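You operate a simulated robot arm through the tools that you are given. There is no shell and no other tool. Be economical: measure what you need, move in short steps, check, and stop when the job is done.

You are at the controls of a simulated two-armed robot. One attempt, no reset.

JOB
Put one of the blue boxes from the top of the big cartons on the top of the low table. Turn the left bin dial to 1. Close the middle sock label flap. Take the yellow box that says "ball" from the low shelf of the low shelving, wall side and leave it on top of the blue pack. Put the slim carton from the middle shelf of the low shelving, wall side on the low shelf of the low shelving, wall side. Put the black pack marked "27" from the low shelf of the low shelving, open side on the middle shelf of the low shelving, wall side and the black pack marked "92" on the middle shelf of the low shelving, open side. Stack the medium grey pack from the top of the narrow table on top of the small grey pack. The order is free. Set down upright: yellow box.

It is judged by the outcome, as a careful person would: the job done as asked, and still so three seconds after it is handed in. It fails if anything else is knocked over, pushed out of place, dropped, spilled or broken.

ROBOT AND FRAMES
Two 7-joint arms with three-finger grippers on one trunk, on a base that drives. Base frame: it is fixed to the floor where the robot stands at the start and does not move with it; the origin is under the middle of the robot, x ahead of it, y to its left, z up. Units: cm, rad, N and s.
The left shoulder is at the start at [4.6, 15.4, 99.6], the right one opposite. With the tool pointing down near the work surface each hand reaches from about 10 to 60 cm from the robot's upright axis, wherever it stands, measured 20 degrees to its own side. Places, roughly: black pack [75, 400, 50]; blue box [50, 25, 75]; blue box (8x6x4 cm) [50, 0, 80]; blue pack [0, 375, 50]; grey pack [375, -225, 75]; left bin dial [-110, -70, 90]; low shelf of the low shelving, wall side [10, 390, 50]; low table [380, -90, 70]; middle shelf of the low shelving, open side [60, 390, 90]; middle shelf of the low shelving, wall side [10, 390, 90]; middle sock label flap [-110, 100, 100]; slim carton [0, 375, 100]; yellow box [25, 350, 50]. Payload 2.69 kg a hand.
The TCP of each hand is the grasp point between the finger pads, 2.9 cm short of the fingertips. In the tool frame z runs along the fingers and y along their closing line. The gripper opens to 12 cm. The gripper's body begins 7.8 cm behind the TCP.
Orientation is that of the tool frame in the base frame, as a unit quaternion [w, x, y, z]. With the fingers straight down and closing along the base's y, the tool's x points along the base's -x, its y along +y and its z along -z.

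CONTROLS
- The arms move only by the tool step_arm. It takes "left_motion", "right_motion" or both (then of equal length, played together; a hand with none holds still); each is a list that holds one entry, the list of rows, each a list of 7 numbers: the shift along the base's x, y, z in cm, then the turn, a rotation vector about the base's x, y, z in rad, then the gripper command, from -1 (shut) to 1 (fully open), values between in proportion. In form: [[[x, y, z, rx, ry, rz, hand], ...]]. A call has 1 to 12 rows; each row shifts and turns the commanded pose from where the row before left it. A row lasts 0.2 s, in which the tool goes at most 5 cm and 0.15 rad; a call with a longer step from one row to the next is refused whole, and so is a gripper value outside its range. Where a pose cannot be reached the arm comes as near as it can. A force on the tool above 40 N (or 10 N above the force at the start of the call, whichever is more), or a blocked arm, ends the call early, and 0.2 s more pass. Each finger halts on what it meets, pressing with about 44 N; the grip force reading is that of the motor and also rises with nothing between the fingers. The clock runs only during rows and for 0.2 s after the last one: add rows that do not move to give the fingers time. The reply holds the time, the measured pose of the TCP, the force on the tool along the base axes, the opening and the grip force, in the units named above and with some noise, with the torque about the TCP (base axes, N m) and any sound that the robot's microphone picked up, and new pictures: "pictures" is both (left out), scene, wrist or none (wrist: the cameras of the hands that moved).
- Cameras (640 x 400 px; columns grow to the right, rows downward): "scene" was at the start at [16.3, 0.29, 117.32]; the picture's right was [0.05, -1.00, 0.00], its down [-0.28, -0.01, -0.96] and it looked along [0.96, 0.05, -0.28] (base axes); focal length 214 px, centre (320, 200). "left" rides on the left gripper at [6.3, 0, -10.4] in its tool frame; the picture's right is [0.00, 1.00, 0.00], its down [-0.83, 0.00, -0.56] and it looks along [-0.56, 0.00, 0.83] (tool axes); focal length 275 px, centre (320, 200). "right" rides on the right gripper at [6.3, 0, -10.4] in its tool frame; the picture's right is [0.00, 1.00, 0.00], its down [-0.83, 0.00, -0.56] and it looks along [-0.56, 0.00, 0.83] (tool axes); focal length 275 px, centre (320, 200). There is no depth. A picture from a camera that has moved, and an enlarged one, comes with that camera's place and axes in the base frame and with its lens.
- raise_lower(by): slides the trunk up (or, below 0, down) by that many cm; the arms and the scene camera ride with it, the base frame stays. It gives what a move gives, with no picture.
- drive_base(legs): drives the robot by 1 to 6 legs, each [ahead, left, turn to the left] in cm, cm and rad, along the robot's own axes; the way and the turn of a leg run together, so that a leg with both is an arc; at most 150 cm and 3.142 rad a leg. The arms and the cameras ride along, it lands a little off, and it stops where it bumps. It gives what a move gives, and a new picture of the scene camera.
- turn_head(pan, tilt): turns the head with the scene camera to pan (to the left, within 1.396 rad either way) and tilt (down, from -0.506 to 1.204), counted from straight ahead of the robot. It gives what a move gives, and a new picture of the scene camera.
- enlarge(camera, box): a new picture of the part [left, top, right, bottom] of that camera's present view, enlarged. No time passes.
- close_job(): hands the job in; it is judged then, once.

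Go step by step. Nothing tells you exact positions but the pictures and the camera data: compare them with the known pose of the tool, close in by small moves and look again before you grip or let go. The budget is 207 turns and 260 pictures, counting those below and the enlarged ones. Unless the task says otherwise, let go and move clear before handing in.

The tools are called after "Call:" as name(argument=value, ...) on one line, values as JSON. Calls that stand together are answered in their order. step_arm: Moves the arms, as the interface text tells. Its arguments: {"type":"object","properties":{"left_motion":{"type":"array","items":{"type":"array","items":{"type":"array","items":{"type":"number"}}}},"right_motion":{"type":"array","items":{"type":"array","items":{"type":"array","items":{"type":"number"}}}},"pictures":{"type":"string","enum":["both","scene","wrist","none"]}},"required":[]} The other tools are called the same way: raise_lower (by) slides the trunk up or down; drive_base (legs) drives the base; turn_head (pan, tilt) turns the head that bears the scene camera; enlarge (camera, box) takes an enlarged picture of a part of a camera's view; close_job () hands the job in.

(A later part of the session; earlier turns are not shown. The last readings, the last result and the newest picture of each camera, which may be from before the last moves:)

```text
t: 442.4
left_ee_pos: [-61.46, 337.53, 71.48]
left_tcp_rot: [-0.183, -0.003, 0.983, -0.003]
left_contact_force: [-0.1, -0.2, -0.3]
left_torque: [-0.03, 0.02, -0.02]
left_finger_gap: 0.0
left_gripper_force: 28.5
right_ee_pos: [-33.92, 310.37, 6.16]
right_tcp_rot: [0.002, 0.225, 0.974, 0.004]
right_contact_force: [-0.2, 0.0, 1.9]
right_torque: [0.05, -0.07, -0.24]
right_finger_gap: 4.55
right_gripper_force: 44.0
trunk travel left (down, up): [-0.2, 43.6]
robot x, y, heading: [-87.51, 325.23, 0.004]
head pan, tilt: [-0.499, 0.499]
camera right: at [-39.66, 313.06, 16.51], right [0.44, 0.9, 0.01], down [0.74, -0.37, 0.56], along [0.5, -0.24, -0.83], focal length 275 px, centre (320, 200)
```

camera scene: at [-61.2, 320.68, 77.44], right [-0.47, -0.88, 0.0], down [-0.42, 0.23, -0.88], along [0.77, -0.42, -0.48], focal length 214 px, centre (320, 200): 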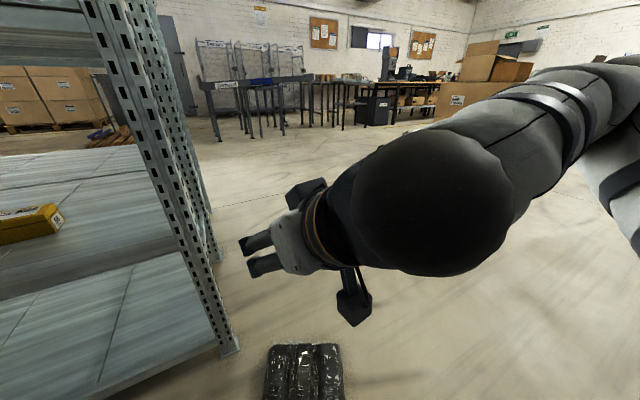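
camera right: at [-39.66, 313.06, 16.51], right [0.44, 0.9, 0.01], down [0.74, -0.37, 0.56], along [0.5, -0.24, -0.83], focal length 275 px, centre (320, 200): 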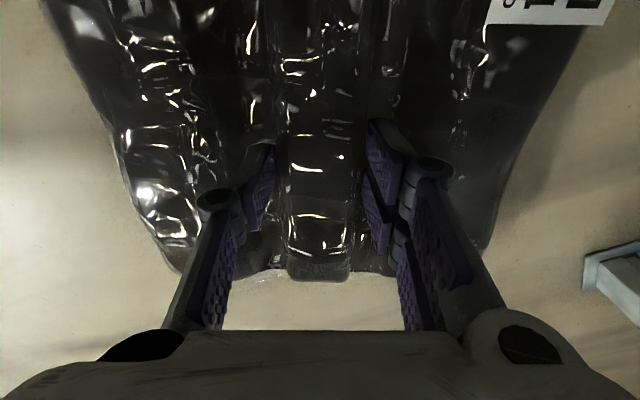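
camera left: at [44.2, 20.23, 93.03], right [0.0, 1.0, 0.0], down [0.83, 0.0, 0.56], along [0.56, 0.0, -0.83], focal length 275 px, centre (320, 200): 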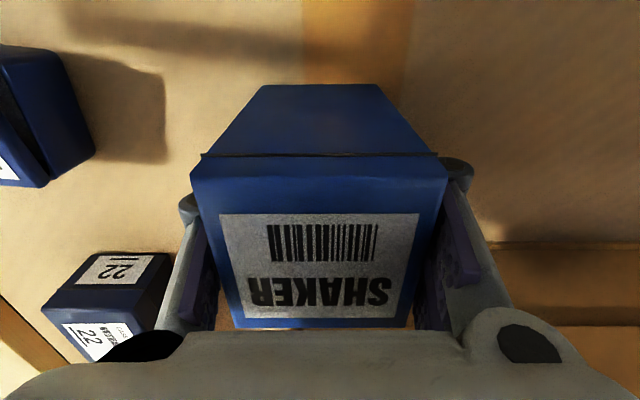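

Gripped, but with a vertical hand it would not fit between the shelves. I'll release, tilt the hand 0.7 rad along the rolls, and re-grip.

Call:
step_arm(right_motion=[[[0, 0, 0, 0, 0, 0, 0.15], [0, 0, 0, 0, 0, 0, 0.15], [0, 0, 2, 0, 0, 0, 0.15], [0, 0, 2, -0.06, -0.126, 0, 0.15], [0, 0, 0.5, -0.06, -0.126, 0, 0.15], [0, 0, 0, -0.06, -0.126, 0, 0.15], [0, 0, 0, -0.06, -0.126, 0, 0.15], [0, 0, 0, -0.06, -0.126, 0, 0.15], [0, 0, 0, 0, 0, 0, 0.15]]], pictures="wrist")

```text
t: 444.4
left_ee_pos: [-61.56, 337.62, 71.43]
left_tcp_rot: [-0.184, -0.002, 0.983, -0.002]
left_contact_force: [0.3, -0.3, 0.6]
left_torque: [-0.02, 0.01, -0.01]
left_finger_gap: 0.0
left_gripper_force: 28.4
right_ee_pos: [-33.99, 311.17, 10.29]
right_tcp_rot: [0.311, 0.212, 0.925, -0.061]
right_contact_force: [-0.1, 0.0, 0.4]
right_torque: [-0.02, 0.03, 0.01]
right_finger_gap: 6.9
right_gripper_force: 0.1
right hand out of reach, approached as far as the arm can: row 5, 6
trunk travel left (down, up): [-0.2, 43.6]
robot x, y, heading: [-87.69, 325.52, 0.002]
head pan, tilt: [-0.499, 0.499]
camera right: at [-44.25, 315.83, 14.85], right [0.42, 0.91, 0.02], down [0.29, -0.16, 0.94], along [0.86, -0.39, -0.33], focal length 275 px, centre (320, 200)
```

right: 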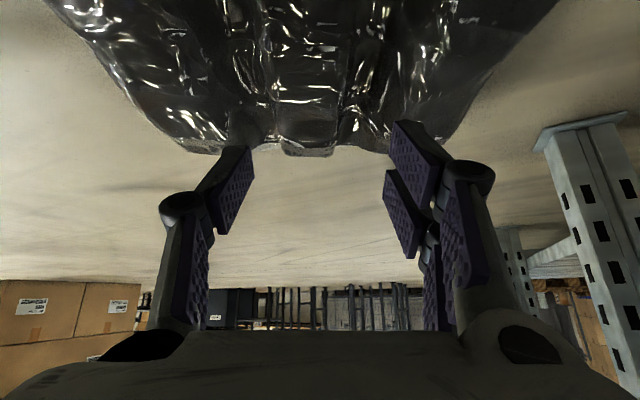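

Call:
step_arm(right_motion=[[[-0.2, -0.5, -1.5, 0, 0, 0, 0.15], [0, 0, -1.3, 0, 0, 0, 0.1], [0, 0, -0.8, 0, 0, 0, 0.1], [0, 0, -0.6, 0, 0, 0, 0.1], [0, 0, 0, 0, 0, 0, -0.2], [0, 0, 0, 0, 0, 0, -1], [0, 0, 0, 0, 0, 0, -1]]], pictures="wrist")

Call:
step_arm(right_motion=[[[0, 0, 0, 0, 0, 0, -1], [0, 0, 1, 0, 0, 0, -1], [0, 0, 2, 0, 0, 0, -1], [0, 0, 3, 0, 0, 0, -1], [0, 0, 4, 0, 0, 0, -1], [0, 0, 4, 0, 0, 0, -1], [0, 0, 4, 0, 0, 0, -1]]], pictures="none")

```text
t: 446.0
left_ee_pos: [-61.52, 337.52, 71.5]
left_tcp_rot: [-0.184, -0.003, 0.983, -0.003]
left_contact_force: [-0.3, 0.6, 0.5]
left_torque: [0.0, -0.01, 0.0]
left_finger_gap: 0.0
left_gripper_force: 29.0
right_ee_pos: [-34.09, 310.76, 6.04]
right_tcp_rot: [0.31, 0.211, 0.925, -0.058]
right_contact_force: [0.6, -0.5, 0.5]
right_torque: [0.1, -0.22, -0.12]
right_finger_gap: 4.51
right_gripper_force: 44.0
trunk travel left (down, up): [-0.2, 43.6]
robot x, y, heading: [-87.66, 325.0, 0.008]
head pan, tilt: [-0.499, 0.499]
camera right: at [-44.43, 315.37, 10.68], right [0.42, 0.91, 0.02], down [0.29, -0.16, 0.94], along [0.86, -0.39, -0.33], focal length 275 px, centre (320, 200)
```

right: 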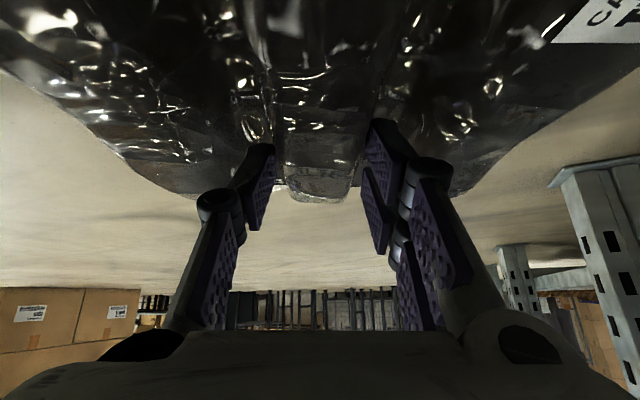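

```text
t: 447.6
left_ee_pos: [-61.52, 337.57, 71.43]
left_tcp_rot: [-0.184, -0.003, 0.983, -0.002]
left_contact_force: [-0.2, 0.4, 0.2]
left_torque: [0.01, 0.03, 0.0]
left_finger_gap: 0.01
left_gripper_force: 27.8
right_ee_pos: [-34.31, 310.7, 24.16]
right_tcp_rot: [0.309, 0.212, 0.925, -0.059]
right_contact_force: [-0.4, -0.1, -2.0]
right_torque: [-0.03, -0.02, -0.03]
right_finger_gap: 4.5
right_gripper_force: 44.1
trunk travel left (down, up): [-0.2, 43.6]
robot x, y, heading: [-87.9, 324.79, 0.008]
head pan, tilt: [-0.499, 0.499]
```

Call:
step_arm(right_motion=[[[-0.3, 0, 4.2, 0, 0, 0.055, -1], [-0.3, 0, 4.2, 0, 0, 0.055, -1], [-0.3, 0, 4.2, 0, 0, 0.055, -1], [-0.3, 0, 4.2, 0, 0, 0.055, -1], [-0.3, 0, 4.2, 0, 0, 0.055, -1], [-0.3, 0, 4.2, 0, 0, 0.055, -1], [-0.3, 0, 4.2, 0, 0, 0.055, -1], [-0.3, 0, 4.2, 0, 0, 0.055, -1], [0, 0, 0, 0, 0, 0, -1]]], pictures="none")

Call:
raise_lower(by=40)

Call:
turn_head(pan=-0.2, tilt=0.5)

```text
t: 449.6
left_ee_pos: [-61.61, 337.62, 71.38]
left_tcp_rot: [-0.183, -0.003, 0.983, -0.002]
left_contact_force: [0.0, -0.3, 1.0]
left_torque: [0.01, 0.02, 0.0]
left_finger_gap: 0.01
left_gripper_force: 28.8
right_ee_pos: [-36.46, 310.69, 57.65]
right_tcp_rot: [0.316, 0.004, 0.949, 0.01]
right_contact_force: [0.3, -0.7, -2.2]
right_torque: [-0.02, -0.07, -0.04]
right_finger_gap: 4.53
right_gripper_force: 43.9
trunk travel left (down, up): [-0.2, 43.6]
robot x, y, heading: [-87.69, 325.35, 0.003]
head pan, tilt: [-0.499, 0.499]
```

```text
t: 453.4
left_ee_pos: [-61.44, 337.58, 111.33]
left_tcp_rot: [-0.184, -0.003, 0.983, -0.002]
left_contact_force: [0.2, 0.4, -0.7]
left_torque: [-0.02, 0.01, 0.01]
left_finger_gap: 0.0
left_gripper_force: 28.3
right_ee_pos: [-36.45, 310.71, 97.54]
right_tcp_rot: [0.314, 0.004, 0.949, 0.01]
right_contact_force: [0.3, 0.1, -1.8]
right_torque: [-0.02, -0.02, 0.03]
right_finger_gap: 4.55
right_gripper_force: 44.0
trunk travel left (down, up): [-40.2, 3.6]
robot x, y, heading: [-87.52, 325.06, 0.007]
head pan, tilt: [-0.499, 0.499]
```

```text
t: 454.2
left_ee_pos: [-61.34, 337.52, 111.49]
left_tcp_rot: [-0.183, -0.003, 0.983, -0.002]
left_contact_force: [0.3, -0.3, 0.5]
left_torque: [0.01, 0.01, 0.0]
left_finger_gap: 0.02
left_gripper_force: 28.8
right_ee_pos: [-36.51, 310.65, 97.64]
right_tcp_rot: [0.315, 0.005, 0.949, 0.01]
right_contact_force: [0.1, -0.1, -0.6]
right_torque: [0.01, -0.07, 0.01]
right_finger_gap: 4.51
right_gripper_force: 43.3
trunk travel left (down, up): [-40.2, 3.6]
robot x, y, heading: [-87.4, 325.19, 0.003]
head pan, tilt: [-0.201, 0.499]
camera scene: at [-74.27, 323.14, 119.8], right [-0.19, -0.98, 0.0], down [-0.47, 0.09, -0.88], along [0.86, -0.17, -0.48], focal length 214 px, centre (320, 200)
```

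scene: 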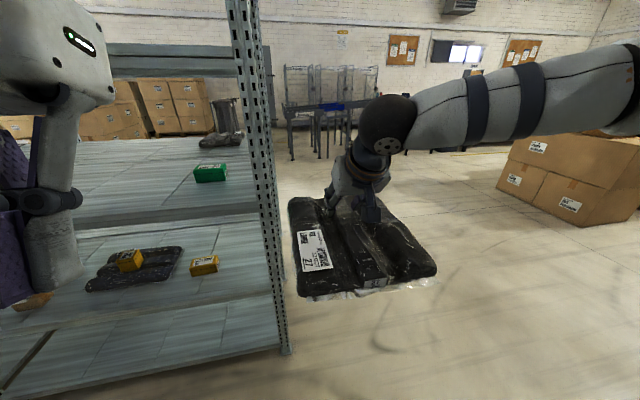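

Clear of the post now (pack's front edge x≈-29). Strafe to y≈396 for the hand.

Call:
drive_base(legs=[[0, 45, 0], [0, 42, 0]])

```text
t: 461.6
left_ee_pos: [-62.21, 425.36, 111.48]
left_tcp_rot: [-0.183, -0.005, 0.983, -0.002]
left_contact_force: [0.5, -0.6, 0.5]
left_torque: [-0.01, -0.02, -0.01]
left_finger_gap: 0.0
left_gripper_force: 28.2
right_ee_pos: [-37.0, 398.51, 97.69]
right_tcp_rot: [0.314, 0.003, 0.949, 0.011]
right_contact_force: [-0.5, -0.6, -1.6]
right_torque: [0.04, -0.05, -0.02]
right_finger_gap: 4.53
right_gripper_force: 43.6
trunk travel left (down, up): [-40.2, 3.6]
robot x, y, heading: [-87.84, 412.99, 0.009]
head pan, tilt: [-0.201, 0.499]
camera scene: at [-74.85, 410.9, 119.8], right [-0.19, -0.98, 0.0], down [-0.47, 0.09, -0.88], along [0.86, -0.17, -0.48], focal length 214 px, centre (320, 200)
```

scene: 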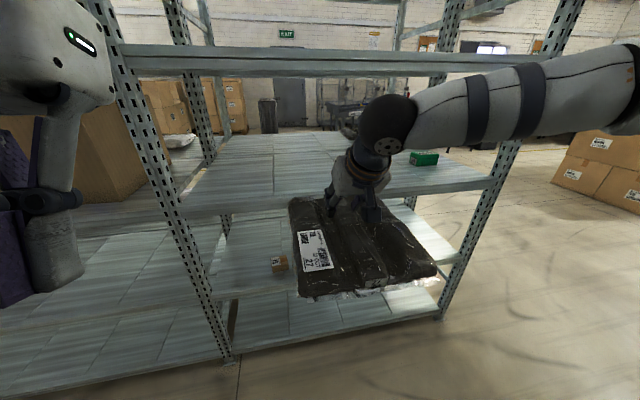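

Call:
step_arm(right_motion=[[[0, 0, -0.8, 0, 0, 0, -1], [0, 0, 0, 0, 0, 0, -1]]], pictures="none")

Call:
drive_base(legs=[[20, 0, -0.008], [12, 0, 0]])

```text
t: 462.2
left_ee_pos: [-62.1, 425.31, 111.4]
left_tcp_rot: [-0.184, -0.005, 0.983, -0.003]
left_contact_force: [0.1, 0.3, -0.5]
left_torque: [0.0, 0.0, 0.02]
left_finger_gap: 0.0
left_gripper_force: 28.6
right_ee_pos: [-37.07, 398.49, 96.89]
right_tcp_rot: [0.315, 0.003, 0.949, 0.011]
right_contact_force: [0.2, -0.1, -2.1]
right_torque: [-0.01, -0.07, 0.0]
right_finger_gap: 4.53
right_gripper_force: 44.4
trunk travel left (down, up): [-40.2, 3.6]
robot x, y, heading: [-87.92, 412.59, 0.006]
head pan, tilt: [-0.201, 0.499]
```

```text
t: 464.7
left_ee_pos: [-30.29, 425.15, 111.48]
left_tcp_rot: [-0.183, 0.0, 0.983, -0.002]
left_contact_force: [0.1, -0.3, 0.5]
left_torque: [-0.02, 0.03, -0.01]
left_finger_gap: 0.0
left_gripper_force: 29.0
right_ee_pos: [-5.48, 398.14, 96.9]
right_tcp_rot: [0.315, 0.007, 0.949, 0.009]
right_contact_force: [0.7, 0.2, -1.6]
right_torque: [0.01, -0.03, -0.02]
right_finger_gap: 4.54
right_gripper_force: 44.3
trunk travel left (down, up): [-40.2, 3.6]
robot x, y, heading: [-56.58, 412.69, -0.001]
head pan, tilt: [-0.201, 0.499]
camera scene: at [-43.14, 410.85, 119.79], right [-0.2, -0.98, 0.0], down [-0.47, 0.1, -0.88], along [0.86, -0.18, -0.48], focal length 214 px, centre (320, 200)
```

scene: 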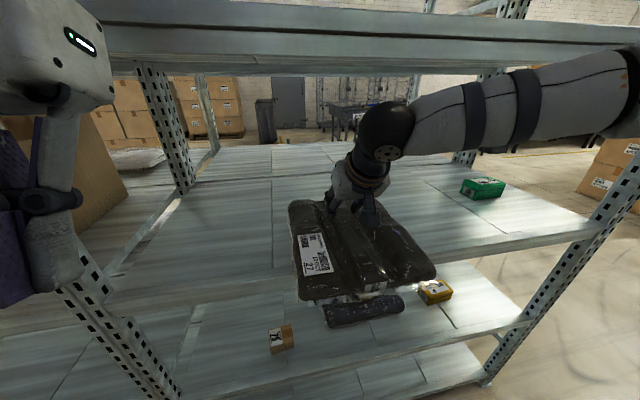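

Call:
step_arm(right_motion=[[[3, 0, 0, 0, 0, 0, -1], [3, 0, 0, 0, 0, 0, -1], [3.5, 0, 0, 0, 0, 0, -1], [0, 0, -0.6, 0, 0, 0, -1], [0, 0, -0.6, 0, 0, 0, -1], [0, 0, -0.5, 0, 0, 0, -1], [0, 0, 0, 0, 0, 0, -1]]], pictures="scene")

```text
t: 466.3
left_ee_pos: [-30.48, 425.15, 111.46]
left_tcp_rot: [-0.183, 0.0, 0.983, -0.001]
left_contact_force: [-0.6, -0.7, -0.7]
left_torque: [0.03, 0.01, 0.0]
left_finger_gap: 0.0
left_gripper_force: 27.9
right_ee_pos: [3.89, 398.04, 95.11]
right_tcp_rot: [0.316, 0.006, 0.949, 0.01]
right_contact_force: [-0.3, -0.6, -1.2]
right_torque: [0.02, -0.07, 0.02]
right_finger_gap: 4.51
right_gripper_force: 43.8
trunk travel left (down, up): [-40.2, 3.6]
robot x, y, heading: [-56.83, 413.09, -0.001]
head pan, tilt: [-0.201, 0.499]
camera scene: at [-43.23, 410.85, 119.8], right [-0.2, -0.98, 0.0], down [-0.47, 0.1, -0.88], along [0.86, -0.18, -0.48], focal length 214 px, centre (320, 200)
```

scene: 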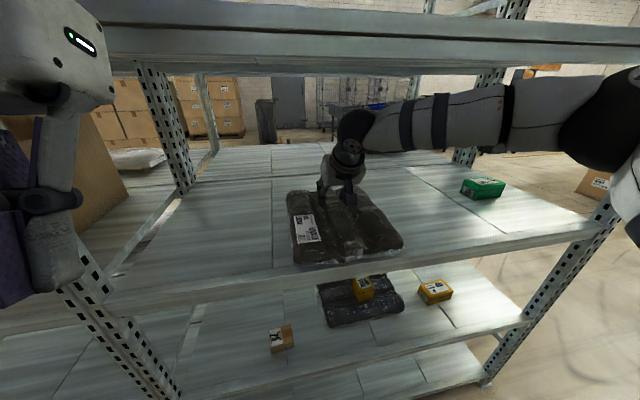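

Call:
step_arm(right_motion=[[[3, 0, 0, 0, 0, 0, -1], [0, 0, -0.5, 0, 0, 0, -1], [0, 0, -0.4, 0, 0, 0, -1], [0, 0, -0.4, 0, 0, 0, -1], [0, 0, -0.3, 0, 0, 0, -1], [0, 0, -0.3, 0, 0, 0, -1], [0, 0, -0.3, 0, 0, 0, -1], [0, 0, 0, 0, 0, 0, -1]]], pictures="scene")

```text
t: 468.0
left_ee_pos: [-30.49, 425.32, 111.5]
left_tcp_rot: [-0.183, 0.001, 0.983, -0.002]
left_contact_force: [-0.3, -0.4, 0.2]
left_torque: [0.0, -0.03, -0.03]
left_finger_gap: 0.01
left_gripper_force: 28.9
right_ee_pos: [7.09, 398.21, 93.92]
right_tcp_rot: [0.325, 0.008, 0.945, 0.011]
right_contact_force: [0.0, -0.4, 20.6]
right_torque: [0.0, 0.8, 0.14]
right_finger_gap: 4.52
right_gripper_force: 43.6
trunk travel left (down, up): [-40.2, 3.6]
robot x, y, heading: [-56.49, 412.75, -0.006]
head pan, tilt: [-0.201, 0.499]
stopped in row 8 (right hand): the force on the tool passed its limit at 41 N (the readings are from after the stop); the commanded pose is now the measured one
camera scene: at [-43.4, 410.88, 119.78], right [-0.2, -0.98, 0.0], down [-0.47, 0.1, -0.88], along [0.86, -0.18, -0.48], focal length 214 px, centre (320, 200)
```

scene: 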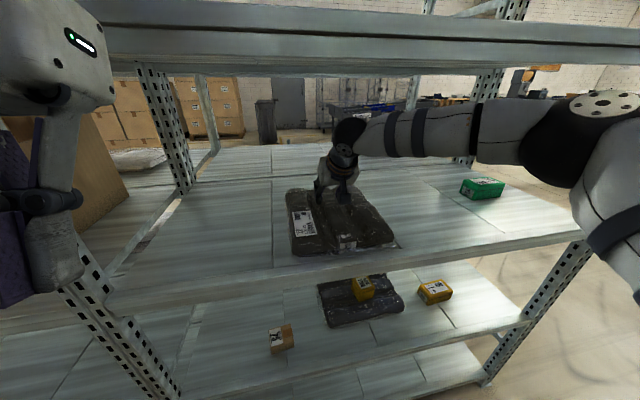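

On the middle shelf. Release and retreat.

Call:
step_arm(right_motion=[[[0, 0, 0.2, 0, 0, 0, 0.1], [0, 0, 0, 0, 0, 0, 0.1], [0, 0, 0, 0, 0, 0, 0.1], [-0.5, 0, 1, 0, 0, 0, 0.1], [-1.5, 0, 1.5, 0, 0, 0, 0.1], [-3, 0, 0.5, 0, 0, 0, 0.1], [-4, 0, 0, 0, 0, 0, 0.1], [-4, 0, 0, 0, 0, 0, 0.1], [-4, 0, 0, 0, 0, 0, 0.1]]], pictures="none")

Call:
drive_base(legs=[[-28, 0, 0.006]])

```text
t: 470.0
left_ee_pos: [-30.45, 425.26, 111.46]
left_tcp_rot: [-0.181, 0.001, 0.983, -0.002]
left_contact_force: [0.1, -0.5, 0.3]
left_torque: [0.0, -0.02, -0.05]
left_finger_gap: 0.0
left_gripper_force: 28.6
right_ee_pos: [-9.79, 398.05, 96.72]
right_tcp_rot: [0.321, 0.009, 0.947, 0.009]
right_contact_force: [-0.3, 0.5, 0.3]
right_torque: [-0.02, 0.01, -0.01]
right_finger_gap: 6.6
right_gripper_force: 0.1
trunk travel left (down, up): [-40.2, 3.6]
robot x, y, heading: [-56.72, 413.03, -0.004]
head pan, tilt: [-0.201, 0.499]
```

```text
t: 472.0
left_ee_pos: [-58.58, 425.41, 111.6]
left_tcp_rot: [-0.183, -0.004, 0.983, -0.003]
left_contact_force: [-0.2, -0.4, 1.0]
left_torque: [-0.01, -0.03, 0.01]
left_finger_gap: 0.0
left_gripper_force: 28.6
right_ee_pos: [-37.71, 398.3, 96.67]
right_tcp_rot: [0.321, 0.004, 0.947, 0.012]
right_contact_force: [-0.3, 0.3, 0.4]
right_torque: [-0.02, -0.01, -0.05]
right_finger_gap: 6.6
right_gripper_force: 0.1
trunk travel left (down, up): [-40.2, 3.6]
robot x, y, heading: [-84.47, 412.98, 0.001]
head pan, tilt: [-0.201, 0.499]
camera scene: at [-71.37, 410.86, 119.81], right [-0.19, -0.98, 0.0], down [-0.47, 0.09, -0.88], along [0.86, -0.17, -0.48], focal length 214 px, centre (320, 200)
```

scene: 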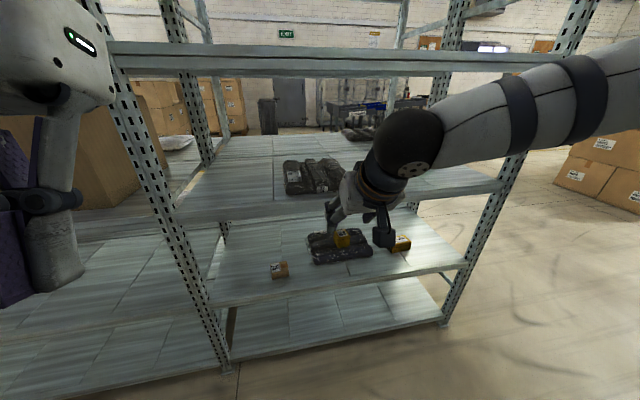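

All shelving tasks look done. Now to the flap at about [-110,100,100]: leave the aisle, turn to face the wall rack.

Call:
drive_base(legs=[[0, -148, 0], [40, 0, 0], [0, 0, 1.571], [0, 0, 1.571], [0, 140, 0]])

Call:
turn_head(pan=0, tilt=0.2)

```text
t: 503.7
left_ee_pos: [-69.57, 113.52, 111.43]
left_tcp_rot: [-0.001, 0.983, 0.0, 0.184]
left_contact_force: [0.1, 0.0, 0.0]
left_torque: [-0.02, 0.0, -0.02]
left_finger_gap: 0.01
left_gripper_force: 28.2
right_ee_pos: [-90.24, 140.66, 96.72]
right_tcp_rot: [0.01, 0.947, -0.007, -0.321]
right_contact_force: [-1.2, 0.2, 0.8]
right_torque: [-0.02, 0.01, -0.01]
right_finger_gap: 6.63
right_gripper_force: 0.1
trunk travel left (down, up): [-40.2, 3.6]
robot x, y, heading: [-43.66, 126.04, -3.14]
head pan, tilt: [-0.201, 0.499]
camera scene: at [-56.79, 127.54, 119.8], right [0.2, 0.98, 0.0], down [0.47, -0.1, -0.88], along [-0.86, 0.17, -0.48], focal length 214 px, centre (320, 200)
```

scene: 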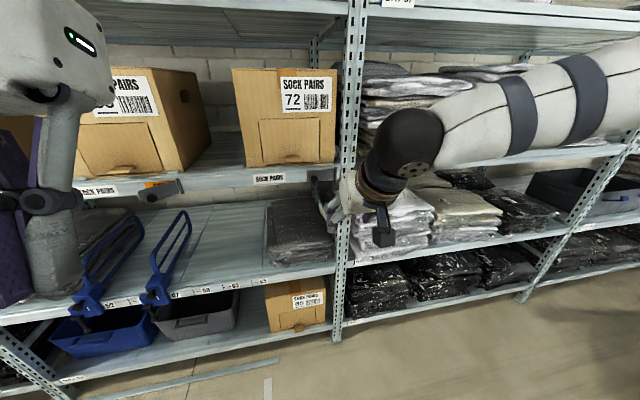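

```text
t: 504.5
left_ee_pos: [-69.54, 113.55, 111.47]
left_tcp_rot: [-0.001, 0.983, 0.0, 0.183]
left_contact_force: [-0.7, 0.2, 0.5]
left_torque: [0.04, 0.05, 0.0]
left_finger_gap: 0.0
left_gripper_force: 28.4
right_ee_pos: [-90.22, 140.68, 96.73]
right_tcp_rot: [0.011, 0.947, -0.007, -0.321]
right_contact_force: [0.2, -0.6, -0.3]
right_torque: [0.0, 0.03, -0.01]
right_finger_gap: 6.62
right_gripper_force: 0.1
trunk travel left (down, up): [-40.2, 3.6]
robot x, y, heading: [-43.64, 126.19, -3.144]
head pan, tilt: [0.0, 0.201]
camera scene: at [-57.19, 125.74, 122.56], right [0.0, 1.0, 0.0], down [0.2, 0.0, -0.98], along [-0.98, 0.0, -0.2], focal length 214 px, centre (320, 200)
```

scene: 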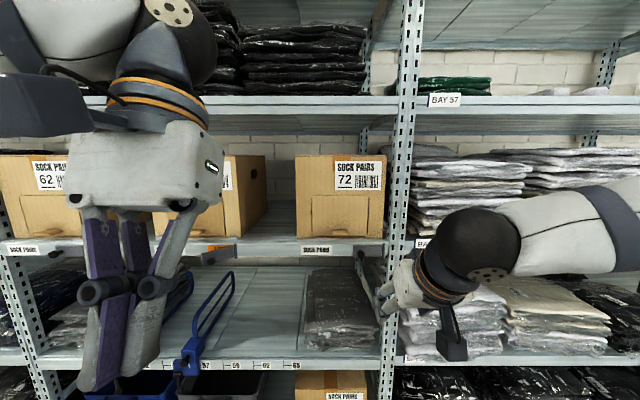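

I see the SOCK PAIRS boxes with small hinged label holders on the shelf edge; the middle one (orange, raised) is partly hidden. I'll centre on it.

Call:
drive_base(legs=[[0, 28, 0]])

Call:
enlarge(camera="scene", box=[220, 180, 440, 310])

```text
t: 507.2
left_ee_pos: [-69.52, 85.99, 111.47]
left_tcp_rot: [-0.002, 0.983, 0.0, 0.183]
left_contact_force: [0.6, 0.1, -0.4]
left_torque: [0.02, 0.01, -0.02]
left_finger_gap: 0.02
left_gripper_force: 28.2
right_ee_pos: [-90.2, 113.14, 96.72]
right_tcp_rot: [0.01, 0.947, -0.008, -0.321]
right_contact_force: [-0.6, 0.1, 0.1]
right_torque: [-0.01, 0.01, 0.01]
right_finger_gap: 6.61
right_gripper_force: 0.1
trunk travel left (down, up): [-40.2, 3.6]
robot x, y, heading: [-43.57, 97.98, 3.144]
head pan, tilt: [0.0, 0.201]
camera scene: at [-57.19, 98.13, 122.57], right [0.0, 1.0, 0.0], down [0.2, 0.0, -0.98], along [-0.98, 0.0, -0.2], focal length 214 px, centre (320, 200)
```

scene: 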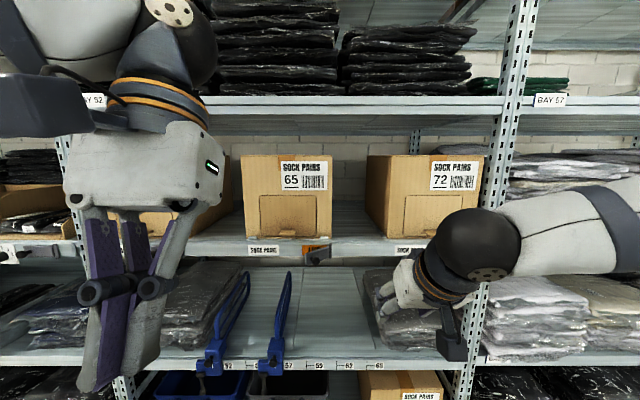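

```text
2.91 times, centred on (330, 245) of scene
camera zoom: at [-57.19, 98.13, 122.57], right [0.0, 1.0, 0.0], down [0.2, 0.0, -0.98], along [-0.98, 0.0, -0.2], focal length 624 px, centre (291, 69)
```

zoom: 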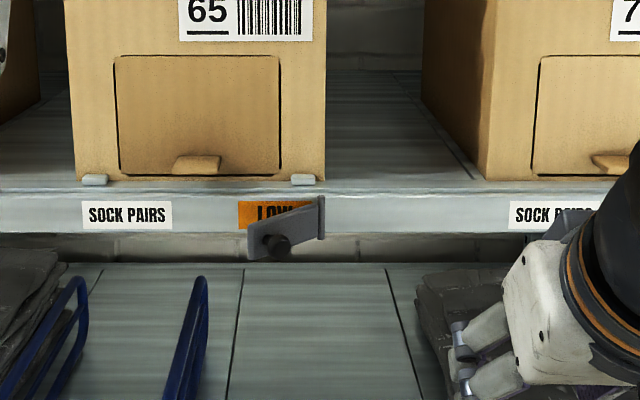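

The middle flap is hinged at about [-110,101,98] with its knob end swung out to about [-105,97,98]; it must be pushed flat over the orange LOW label. I'll position the right hand, closed, in front of it.

Call:
drive_base(legs=[[0, 16, 0]])

Call:
step_arm(right_motion=[[[0.5, 0, 1, 0, 0.1, 0, -1], [0.5, 0, 1, 0, 0.1, 0, -1], [0, 0, 1, 0, 0.1, 0, -1], [0, 0, 0, 0, 0.1, 0, -1], [0, 0, 0, 0, 0.1, 0, -1], [0, 0, 0, 0, 0, 0, -1]]], pictures="both")

```text
t: 509.1
left_ee_pos: [-69.76, 70.13, 111.39]
left_tcp_rot: [-0.002, 0.983, -0.001, 0.183]
left_contact_force: [-0.2, 0.3, 0.2]
left_torque: [-0.01, 0.0, -0.02]
left_finger_gap: 0.03
left_gripper_force: 28.2
right_ee_pos: [-90.25, 97.37, 96.77]
right_tcp_rot: [0.011, 0.947, -0.009, -0.321]
right_contact_force: [0.4, 0.1, -0.6]
right_torque: [0.05, -0.01, -0.02]
right_finger_gap: 6.6
right_gripper_force: 0.1
trunk travel left (down, up): [-40.2, 3.6]
robot x, y, heading: [-43.02, 82.46, 3.14]
head pan, tilt: [0.0, 0.201]
camera scene: at [-57.22, 82.24, 122.57], right [0.0, 1.0, 0.0], down [0.2, 0.0, -0.98], along [-0.98, 0.0, -0.2], focal length 214 px, centre (320, 200)
```

scene: 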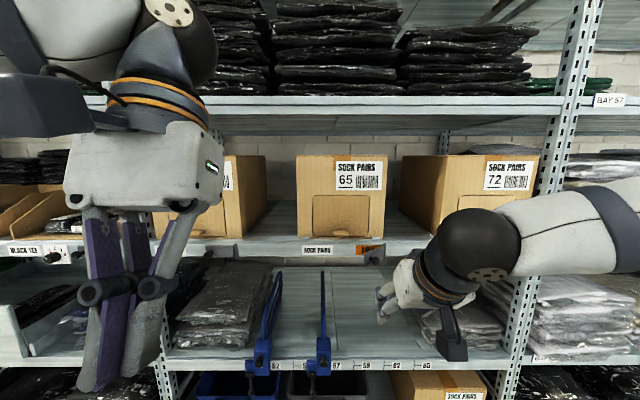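

```text
t: 510.5
left_ee_pos: [-69.76, 70.23, 111.44]
left_tcp_rot: [-0.002, 0.983, -0.001, 0.183]
left_contact_force: [-0.4, -0.4, 0.4]
left_torque: [-0.02, -0.03, -0.01]
left_finger_gap: 0.0
left_gripper_force: 28.6
right_ee_pos: [-89.21, 97.43, 99.92]
right_tcp_rot: [0.013, 0.838, -0.006, -0.545]
right_contact_force: [0.7, 0.1, -1.0]
right_torque: [0.0, 0.01, 0.02]
right_finger_gap: 0.02
right_gripper_force: 28.6
trunk travel left (down, up): [-40.2, 3.6]
robot x, y, heading: [-43.5, 82.28, 3.139]
head pan, tilt: [0.0, 0.201]
camera scene: at [-57.22, 82.29, 122.57], right [0.0, 1.0, 0.0], down [0.2, 0.0, -0.98], along [-0.98, 0.0, -0.2], focal length 214 px, centre (320, 200)
camera right: at [-77.2, 97.41, 98.22], right [0.0, -1.0, 0.02], down [0.17, 0.02, 0.98], along [-0.99, 0.0, 0.17], focal length 275 px, centre (320, 200)
```

scene: 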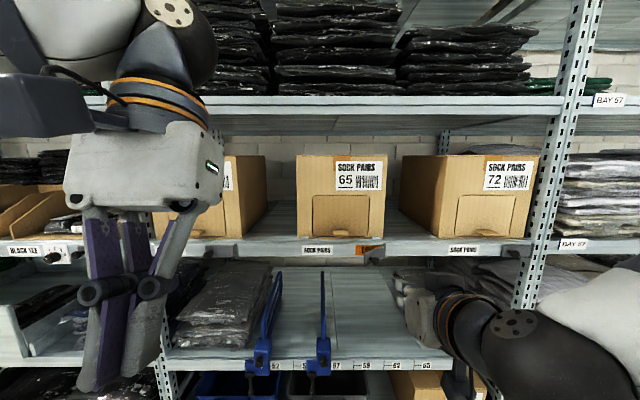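
right: 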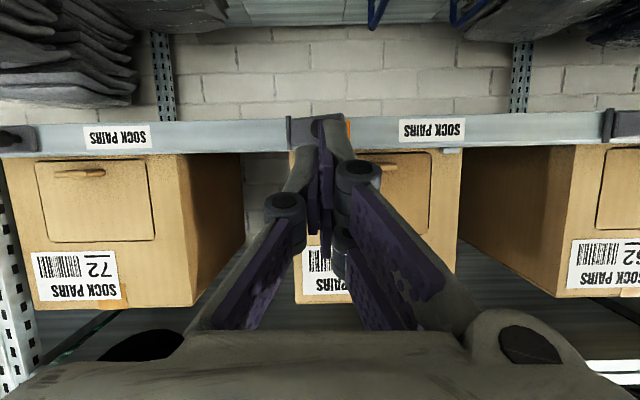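

Call:
drive_base(legs=[[8, 0, 0]])

Call:
step_arm(right_motion=[[[-1, -0.3, -1.5, 0, 0, 0, -1], [-1.5, -0.3, -1.5, 0, 0, 0, -1], [-1.5, -0.3, 0, 0, 0, 0, -1], [0, 0, 0, 0, 0, 0, -1]]], pictures="both")

```text
t: 511.5
left_ee_pos: [-77.73, 70.21, 111.4]
left_tcp_rot: [-0.001, 0.983, -0.002, 0.184]
left_contact_force: [-0.6, -0.1, 0.1]
left_torque: [-0.02, -0.05, 0.01]
left_finger_gap: 0.0
left_gripper_force: 28.7
right_ee_pos: [-97.31, 97.39, 99.78]
right_tcp_rot: [0.012, 0.838, -0.007, -0.545]
right_contact_force: [-0.5, -0.5, -0.5]
right_torque: [-0.01, -0.02, 0.03]
right_finger_gap: 0.0
right_gripper_force: 28.6
trunk travel left (down, up): [-40.2, 3.6]
robot x, y, heading: [-51.56, 82.67, 3.138]
head pan, tilt: [0.0, 0.201]
camera scene: at [-65.28, 82.31, 122.56], right [0.0, 1.0, 0.0], down [0.2, 0.0, -0.98], along [-0.98, 0.0, -0.2], focal length 214 px, centre (320, 200)
```

scene: 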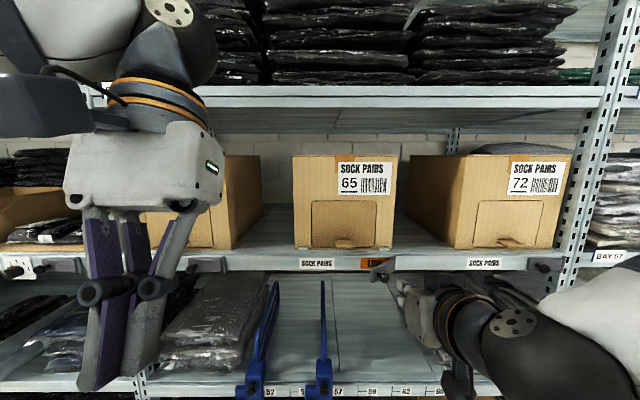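

```text
t: 512.5
left_ee_pos: [-77.71, 70.2, 111.52]
left_tcp_rot: [-0.001, 0.983, -0.002, 0.183]
left_contact_force: [0.2, 0.2, 1.0]
left_torque: [-0.02, -0.02, -0.01]
left_finger_gap: 0.01
left_gripper_force: 28.7
right_ee_pos: [-101.19, 96.52, 96.73]
right_tcp_rot: [0.012, 0.838, -0.006, -0.545]
right_contact_force: [-0.4, 0.2, 0.6]
right_torque: [-0.01, 0.03, 0.0]
right_finger_gap: 0.0
right_gripper_force: 28.6
trunk travel left (down, up): [-40.2, 3.6]
robot x, y, heading: [-51.84, 82.19, 3.136]
head pan, tilt: [0.0, 0.201]
camera scene: at [-65.19, 82.32, 122.57], right [0.0, 1.0, 0.0], down [0.2, 0.0, -0.98], along [-0.98, 0.0, -0.2], focal length 214 px, centre (320, 200)
camera right: at [-89.18, 96.56, 95.24], right [0.0, -1.0, 0.02], down [0.17, 0.02, 0.99], along [-0.99, 0.0, 0.17], focal length 275 px, centre (320, 200)
```

scene: 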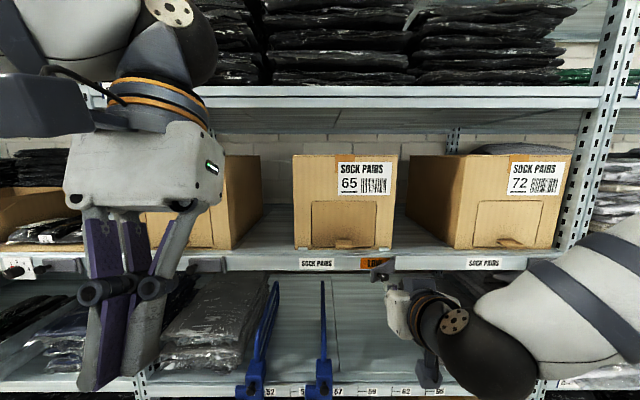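
right: 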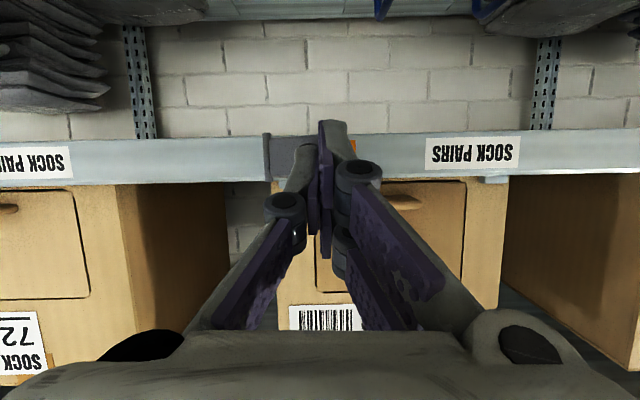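

Now pushing the flap in slowly.

Call:
step_arm(right_motion=[[[-2, -0.3, 0.4, 0, 0, 0, -1], [-1.5, -0.2, 0, 0, 0, 0, -1], [-1, -0.2, 0, 0, 0, 0, -1], [-1, -0.2, 0, 0, 0, 0, -1], [-1, -0.2, 0, 0, 0, 0, -1], [-1, 0, 0, 0, 0, 0, -1], [0, 0, 0, 0, 0, 0, -1]]], pictures="both")

```text
t: 513.9
left_ee_pos: [-77.47, 70.11, 111.47]
left_tcp_rot: [-0.002, 0.983, 0.0, 0.182]
left_contact_force: [-1.0, -0.6, 0.4]
left_torque: [-0.08, 0.01, -0.02]
left_finger_gap: 0.01
left_gripper_force: 29.1
right_ee_pos: [-107.65, 94.25, 97.18]
right_tcp_rot: [0.021, 0.839, 0.004, -0.543]
right_contact_force: [11.3, -14.3, 8.1]
right_torque: [-0.1, 0.0, 0.22]
right_finger_gap: 0.0
right_gripper_force: 28.5
trunk travel left (down, up): [-40.2, 3.6]
robot x, y, heading: [-51.21, 82.25, 3.14]
head pan, tilt: [0.0, 0.201]
stopped in row 6 (right hand): the force on the tool passed its limit at 46 N (the readings are from after the stop); the commanded pose is now the measured one
camera scene: at [-65.01, 82.15, 122.61], right [0.0, 1.0, 0.0], down [0.2, 0.0, -0.98], along [-0.98, 0.0, -0.2], focal length 214 px, centre (320, 200)
camera right: at [-95.69, 94.51, 95.77], right [0.03, -1.0, 0.03], down [0.16, 0.03, 0.99], along [-0.99, -0.03, 0.17], focal length 275 px, centre (320, 200)
```

scene: 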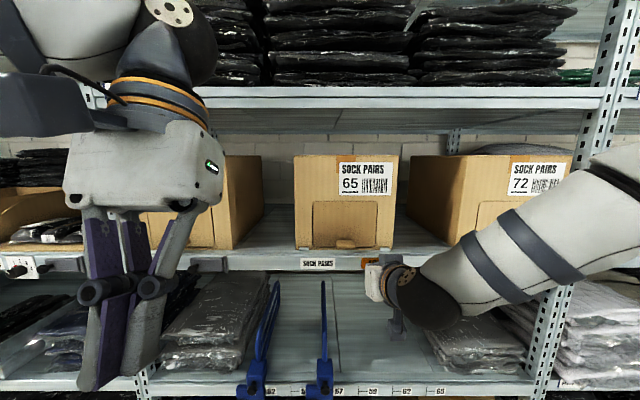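
right: 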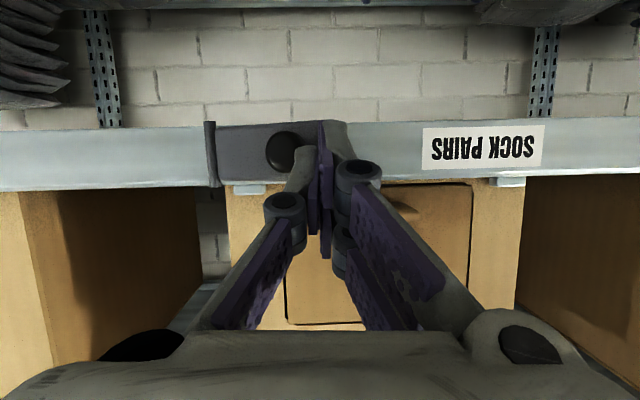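

Call:
step_arm(right_motion=[[[3, 0, 0, 0, 0, 0, -1], [4, 0, -1, 0, 0, 0, -1], [3, -3, -2, 0, 0, 0, -1]]], pictures="wrist")

Call:
enlarge(camera="scene", box=[270, 210, 470, 320])

```text
t: 514.7
left_ee_pos: [-77.64, 69.96, 111.46]
left_tcp_rot: [-0.002, 0.983, -0.002, 0.184]
left_contact_force: [0.3, -1.4, 0.7]
left_torque: [0.0, 0.0, 0.0]
left_finger_gap: 0.01
left_gripper_force: 28.2
right_ee_pos: [-97.89, 91.67, 94.01]
right_tcp_rot: [0.018, 0.84, 0.0, -0.542]
right_contact_force: [-0.6, 0.4, -0.9]
right_torque: [0.01, 0.03, 0.01]
right_finger_gap: 0.03
right_gripper_force: 29.1
trunk travel left (down, up): [-40.2, 3.6]
robot x, y, heading: [-51.51, 82.3, 3.14]
head pan, tilt: [0.0, 0.201]
camera right: at [-85.81, 91.78, 92.46], right [0.02, -1.0, 0.03], down [0.16, 0.03, 0.99], along [-0.99, -0.02, 0.16], focal length 275 px, centre (320, 200)
```

right: 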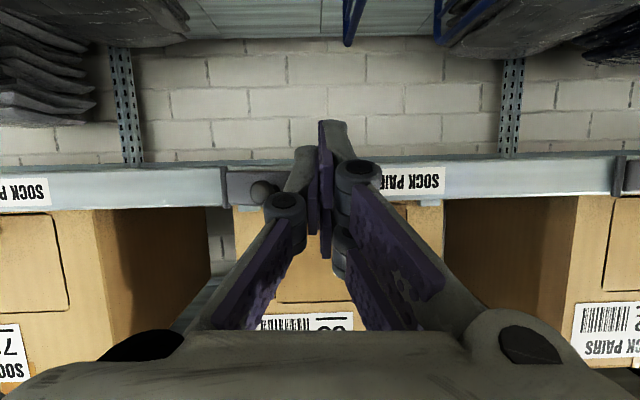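

```text
3.20 times, centred on (370, 265) of scene
camera zoom: at [-65.16, 82.14, 122.56], right [0.0, 1.0, 0.0], down [0.2, 0.0, -0.98], along [-0.98, 0.0, -0.2], focal length 686 px, centre (160, -8)
```

zoom: 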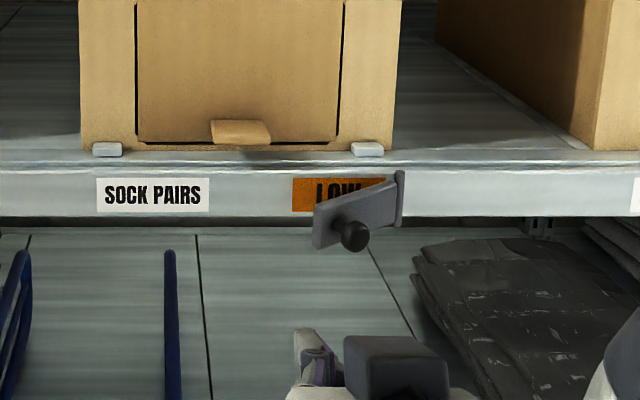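

It's still open at ~35°; I probably slid off the knob. I'll push again, right on the knob.

Call:
step_arm(right_motion=[[[0, 3, 2, 0, 0, 0, -1], [-2, 1.6, 1.2, 0, 0, 0, -1], [-3, 0, 0, 0, 0, 0, -1], [-2, 0, 0, 0, 0, 0, -1], [-1, -0.1, 0, 0, 0, 0, -1], [-1, -0.2, 0, 0, 0, 0, -1], [-1, -0.2, 0, 0, 0, 0, -1], [0, 0, 0, 0, 0, 0, -1]]], pictures="wrist")

```text
t: 516.5
left_ee_pos: [-77.58, 70.2, 111.38]
left_tcp_rot: [-0.002, 0.983, 0.0, 0.184]
left_contact_force: [0.0, -0.6, 0.2]
left_torque: [0.0, -0.01, 0.01]
left_finger_gap: 0.0
left_gripper_force: 28.7
right_ee_pos: [-107.92, 95.69, 97.21]
right_tcp_rot: [0.018, 0.841, 0.001, -0.541]
right_contact_force: [0.6, -0.9, 2.1]
right_torque: [-0.02, 0.04, 0.05]
right_finger_gap: 0.0
right_gripper_force: 28.8
trunk travel left (down, up): [-40.2, 3.6]
robot x, y, heading: [-51.39, 82.3, 3.137]
head pan, tilt: [0.0, 0.201]
camera right: at [-95.84, 95.91, 95.82], right [0.02, -1.0, 0.03], down [0.16, 0.03, 0.99], along [-0.99, -0.02, 0.16], focal length 275 px, centre (320, 200)
```

right: 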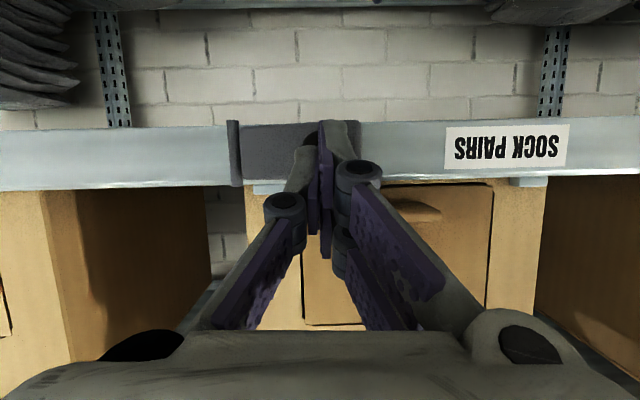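

Call:
step_arm(right_motion=[[[-0.8, -0.1, 0, 0, 0, 0, -1], [-0.8, -0.1, 0, 0, 0, 0, -1], [-0.8, -0.1, 0, 0, 0, 0, -1], [-0.8, 0, 0, 0, 0, 0, -1], [0, 0, 0, 0, 0, 0, -1]]], pictures="wrist")

```text
t: 517.7
left_ee_pos: [-77.0, 70.28, 111.63]
left_tcp_rot: [-0.001, 0.983, -0.002, 0.182]
left_contact_force: [-0.5, 0.1, 0.1]
left_torque: [0.0, 0.0, -0.02]
left_finger_gap: 0.01
left_gripper_force: 29.1
right_ee_pos: [-110.35, 95.43, 97.29]
right_tcp_rot: [0.019, 0.841, 0.001, -0.54]
right_contact_force: [27.1, 3.5, 10.1]
right_torque: [-0.01, -0.2, 0.08]
right_finger_gap: 0.01
right_gripper_force: 28.7
trunk travel left (down, up): [-40.2, 3.6]
robot x, y, heading: [-51.45, 82.25, 3.14]
head pan, tilt: [0.0, 0.201]
stopped in row 5 (right hand): the force on the tool passed its limit at 41 N (the readings are from after the stop); the commanded pose is now the measured one
camera right: at [-98.33, 95.66, 95.88], right [0.02, -1.0, 0.03], down [0.16, 0.03, 0.99], along [-0.99, -0.02, 0.16], focal length 275 px, centre (320, 200)
```

right: 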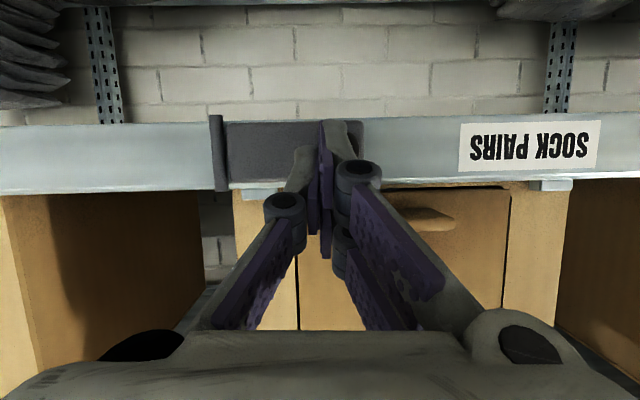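

Firm resistance now – likely closed. Back off and check.

Call:
step_arm(right_motion=[[[3, 0, 0, 0, 0, 0, -1], [4, 0, 0, 0, 0, 0, -1], [4, 0, -2, 0, 0, 0, -1], [3, 2, -3, 0, 0, 0, -1], [0, 3, -3, 0, 0, 0, -1]]], pictures="none")

Call:
enlarge(camera="scene", box=[270, 210, 470, 320])

```text
t: 518.9
left_ee_pos: [-77.56, 70.26, 111.43]
left_tcp_rot: [-0.001, 0.983, -0.001, 0.184]
left_contact_force: [0.9, -0.1, -0.2]
left_torque: [-0.02, 0.0, 0.0]
left_finger_gap: 0.02
left_gripper_force: 28.9
right_ee_pos: [-97.07, 100.39, 88.86]
right_tcp_rot: [0.019, 0.842, 0.001, -0.538]
right_contact_force: [-0.9, 0.1, -0.4]
right_torque: [0.0, 0.0, 0.0]
right_finger_gap: 0.0
right_gripper_force: 28.1
trunk travel left (down, up): [-40.2, 3.6]
robot x, y, heading: [-51.52, 82.15, 3.14]
head pan, tilt: [0.0, 0.201]
```

```text
3.20 times, centred on (370, 265) of scene
camera zoom: at [-65.14, 82.32, 122.55], right [0.0, 1.0, 0.0], down [0.2, 0.0, -0.98], along [-0.98, 0.0, -0.2], focal length 686 px, centre (160, -8)
```

zoom: 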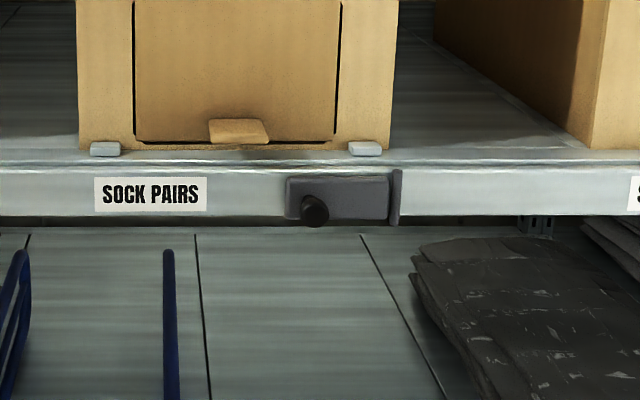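

The flap is closed. Now to the bin dial at about [-110,-70,90].

Call:
drive_base(legs=[[-10, 0, 0], [0, 145, 0]])

Call:
enlarge(camera="scene", box=[200, 180, 440, 330])

```text
t: 530.9
left_ee_pos: [-68.11, -74.83, 111.48]
left_tcp_rot: [-0.001, 0.983, -0.002, 0.183]
left_contact_force: [-0.1, -0.7, 0.0]
left_torque: [0.0, 0.0, -0.01]
left_finger_gap: 0.01
left_gripper_force: 28.5
right_ee_pos: [-87.32, -44.79, 89.03]
right_tcp_rot: [0.019, 0.842, 0.001, -0.538]
right_contact_force: [-0.1, 0.4, 0.4]
right_torque: [0.02, 0.01, -0.02]
right_finger_gap: 0.04
right_gripper_force: 28.7
trunk travel left (down, up): [-40.2, 3.6]
robot x, y, heading: [-42.14, -63.01, 3.137]
head pan, tilt: [0.0, 0.201]
camera scene: at [-55.51, -62.91, 122.57], right [0.0, 1.0, 0.0], down [0.2, 0.0, -0.98], along [-0.98, 0.0, -0.2], focal length 214 px, centre (320, 200)
```

scene: 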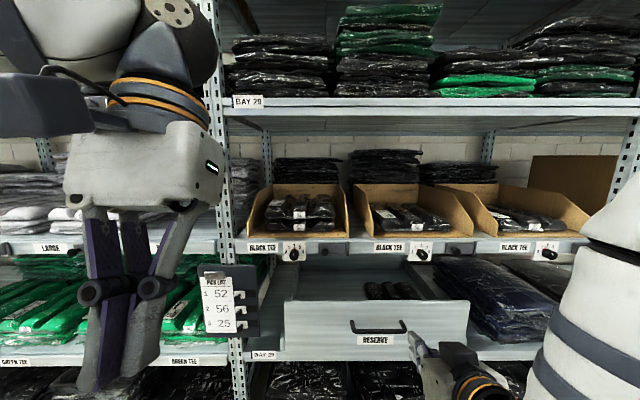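

```text
2.67 times, centred on (320, 255) of scene
camera zoom: at [-55.51, -62.91, 122.57], right [0.0, 1.0, 0.0], down [0.2, 0.0, -0.98], along [-0.98, 0.0, -0.2], focal length 572 px, centre (320, 53)
```

zoom: 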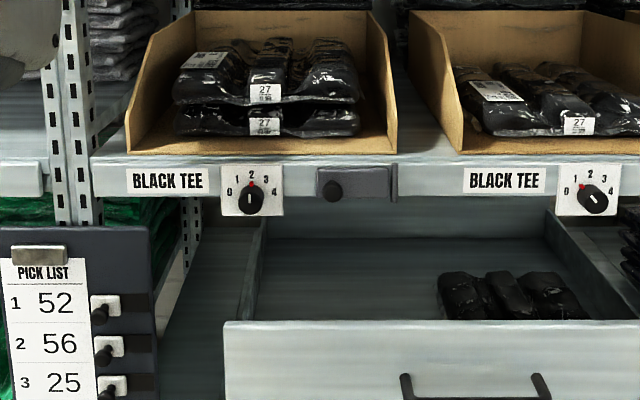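

Call:
enlarge(camera="scene", box=[278, 238, 312, 266])

Call:
enlarge(camera="scene", box=[404, 238, 438, 266])

```text
14.29 times, centred on (295, 252) of scene
camera zoom: at [-55.51, -62.91, 122.57], right [0.0, 1.0, 0.0], down [0.2, 0.0, -0.98], along [-0.98, 0.0, -0.2], focal length 3064 px, centre (677, -543)
```

zoom: 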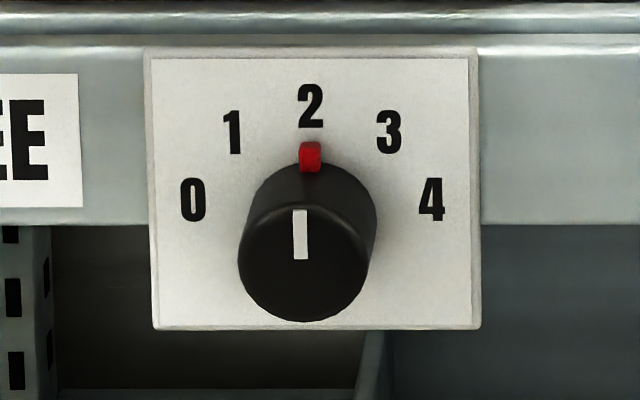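

```text
14.29 times, centred on (421, 252) of scene
camera zoom: at [-55.51, -62.91, 122.57], right [0.0, 1.0, 0.0], down [0.2, 0.0, -0.98], along [-0.98, 0.0, -0.2], focal length 3064 px, centre (-1123, -543)
```

zoom: 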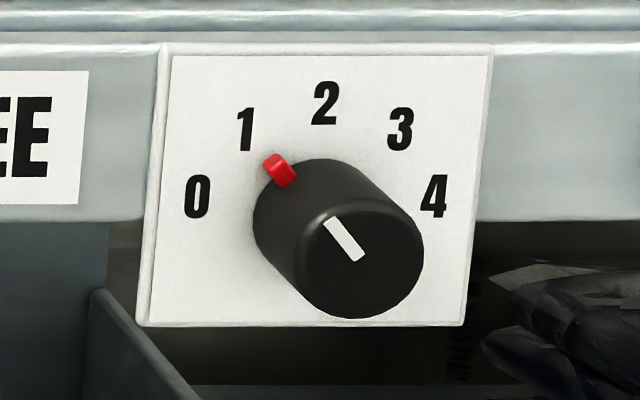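

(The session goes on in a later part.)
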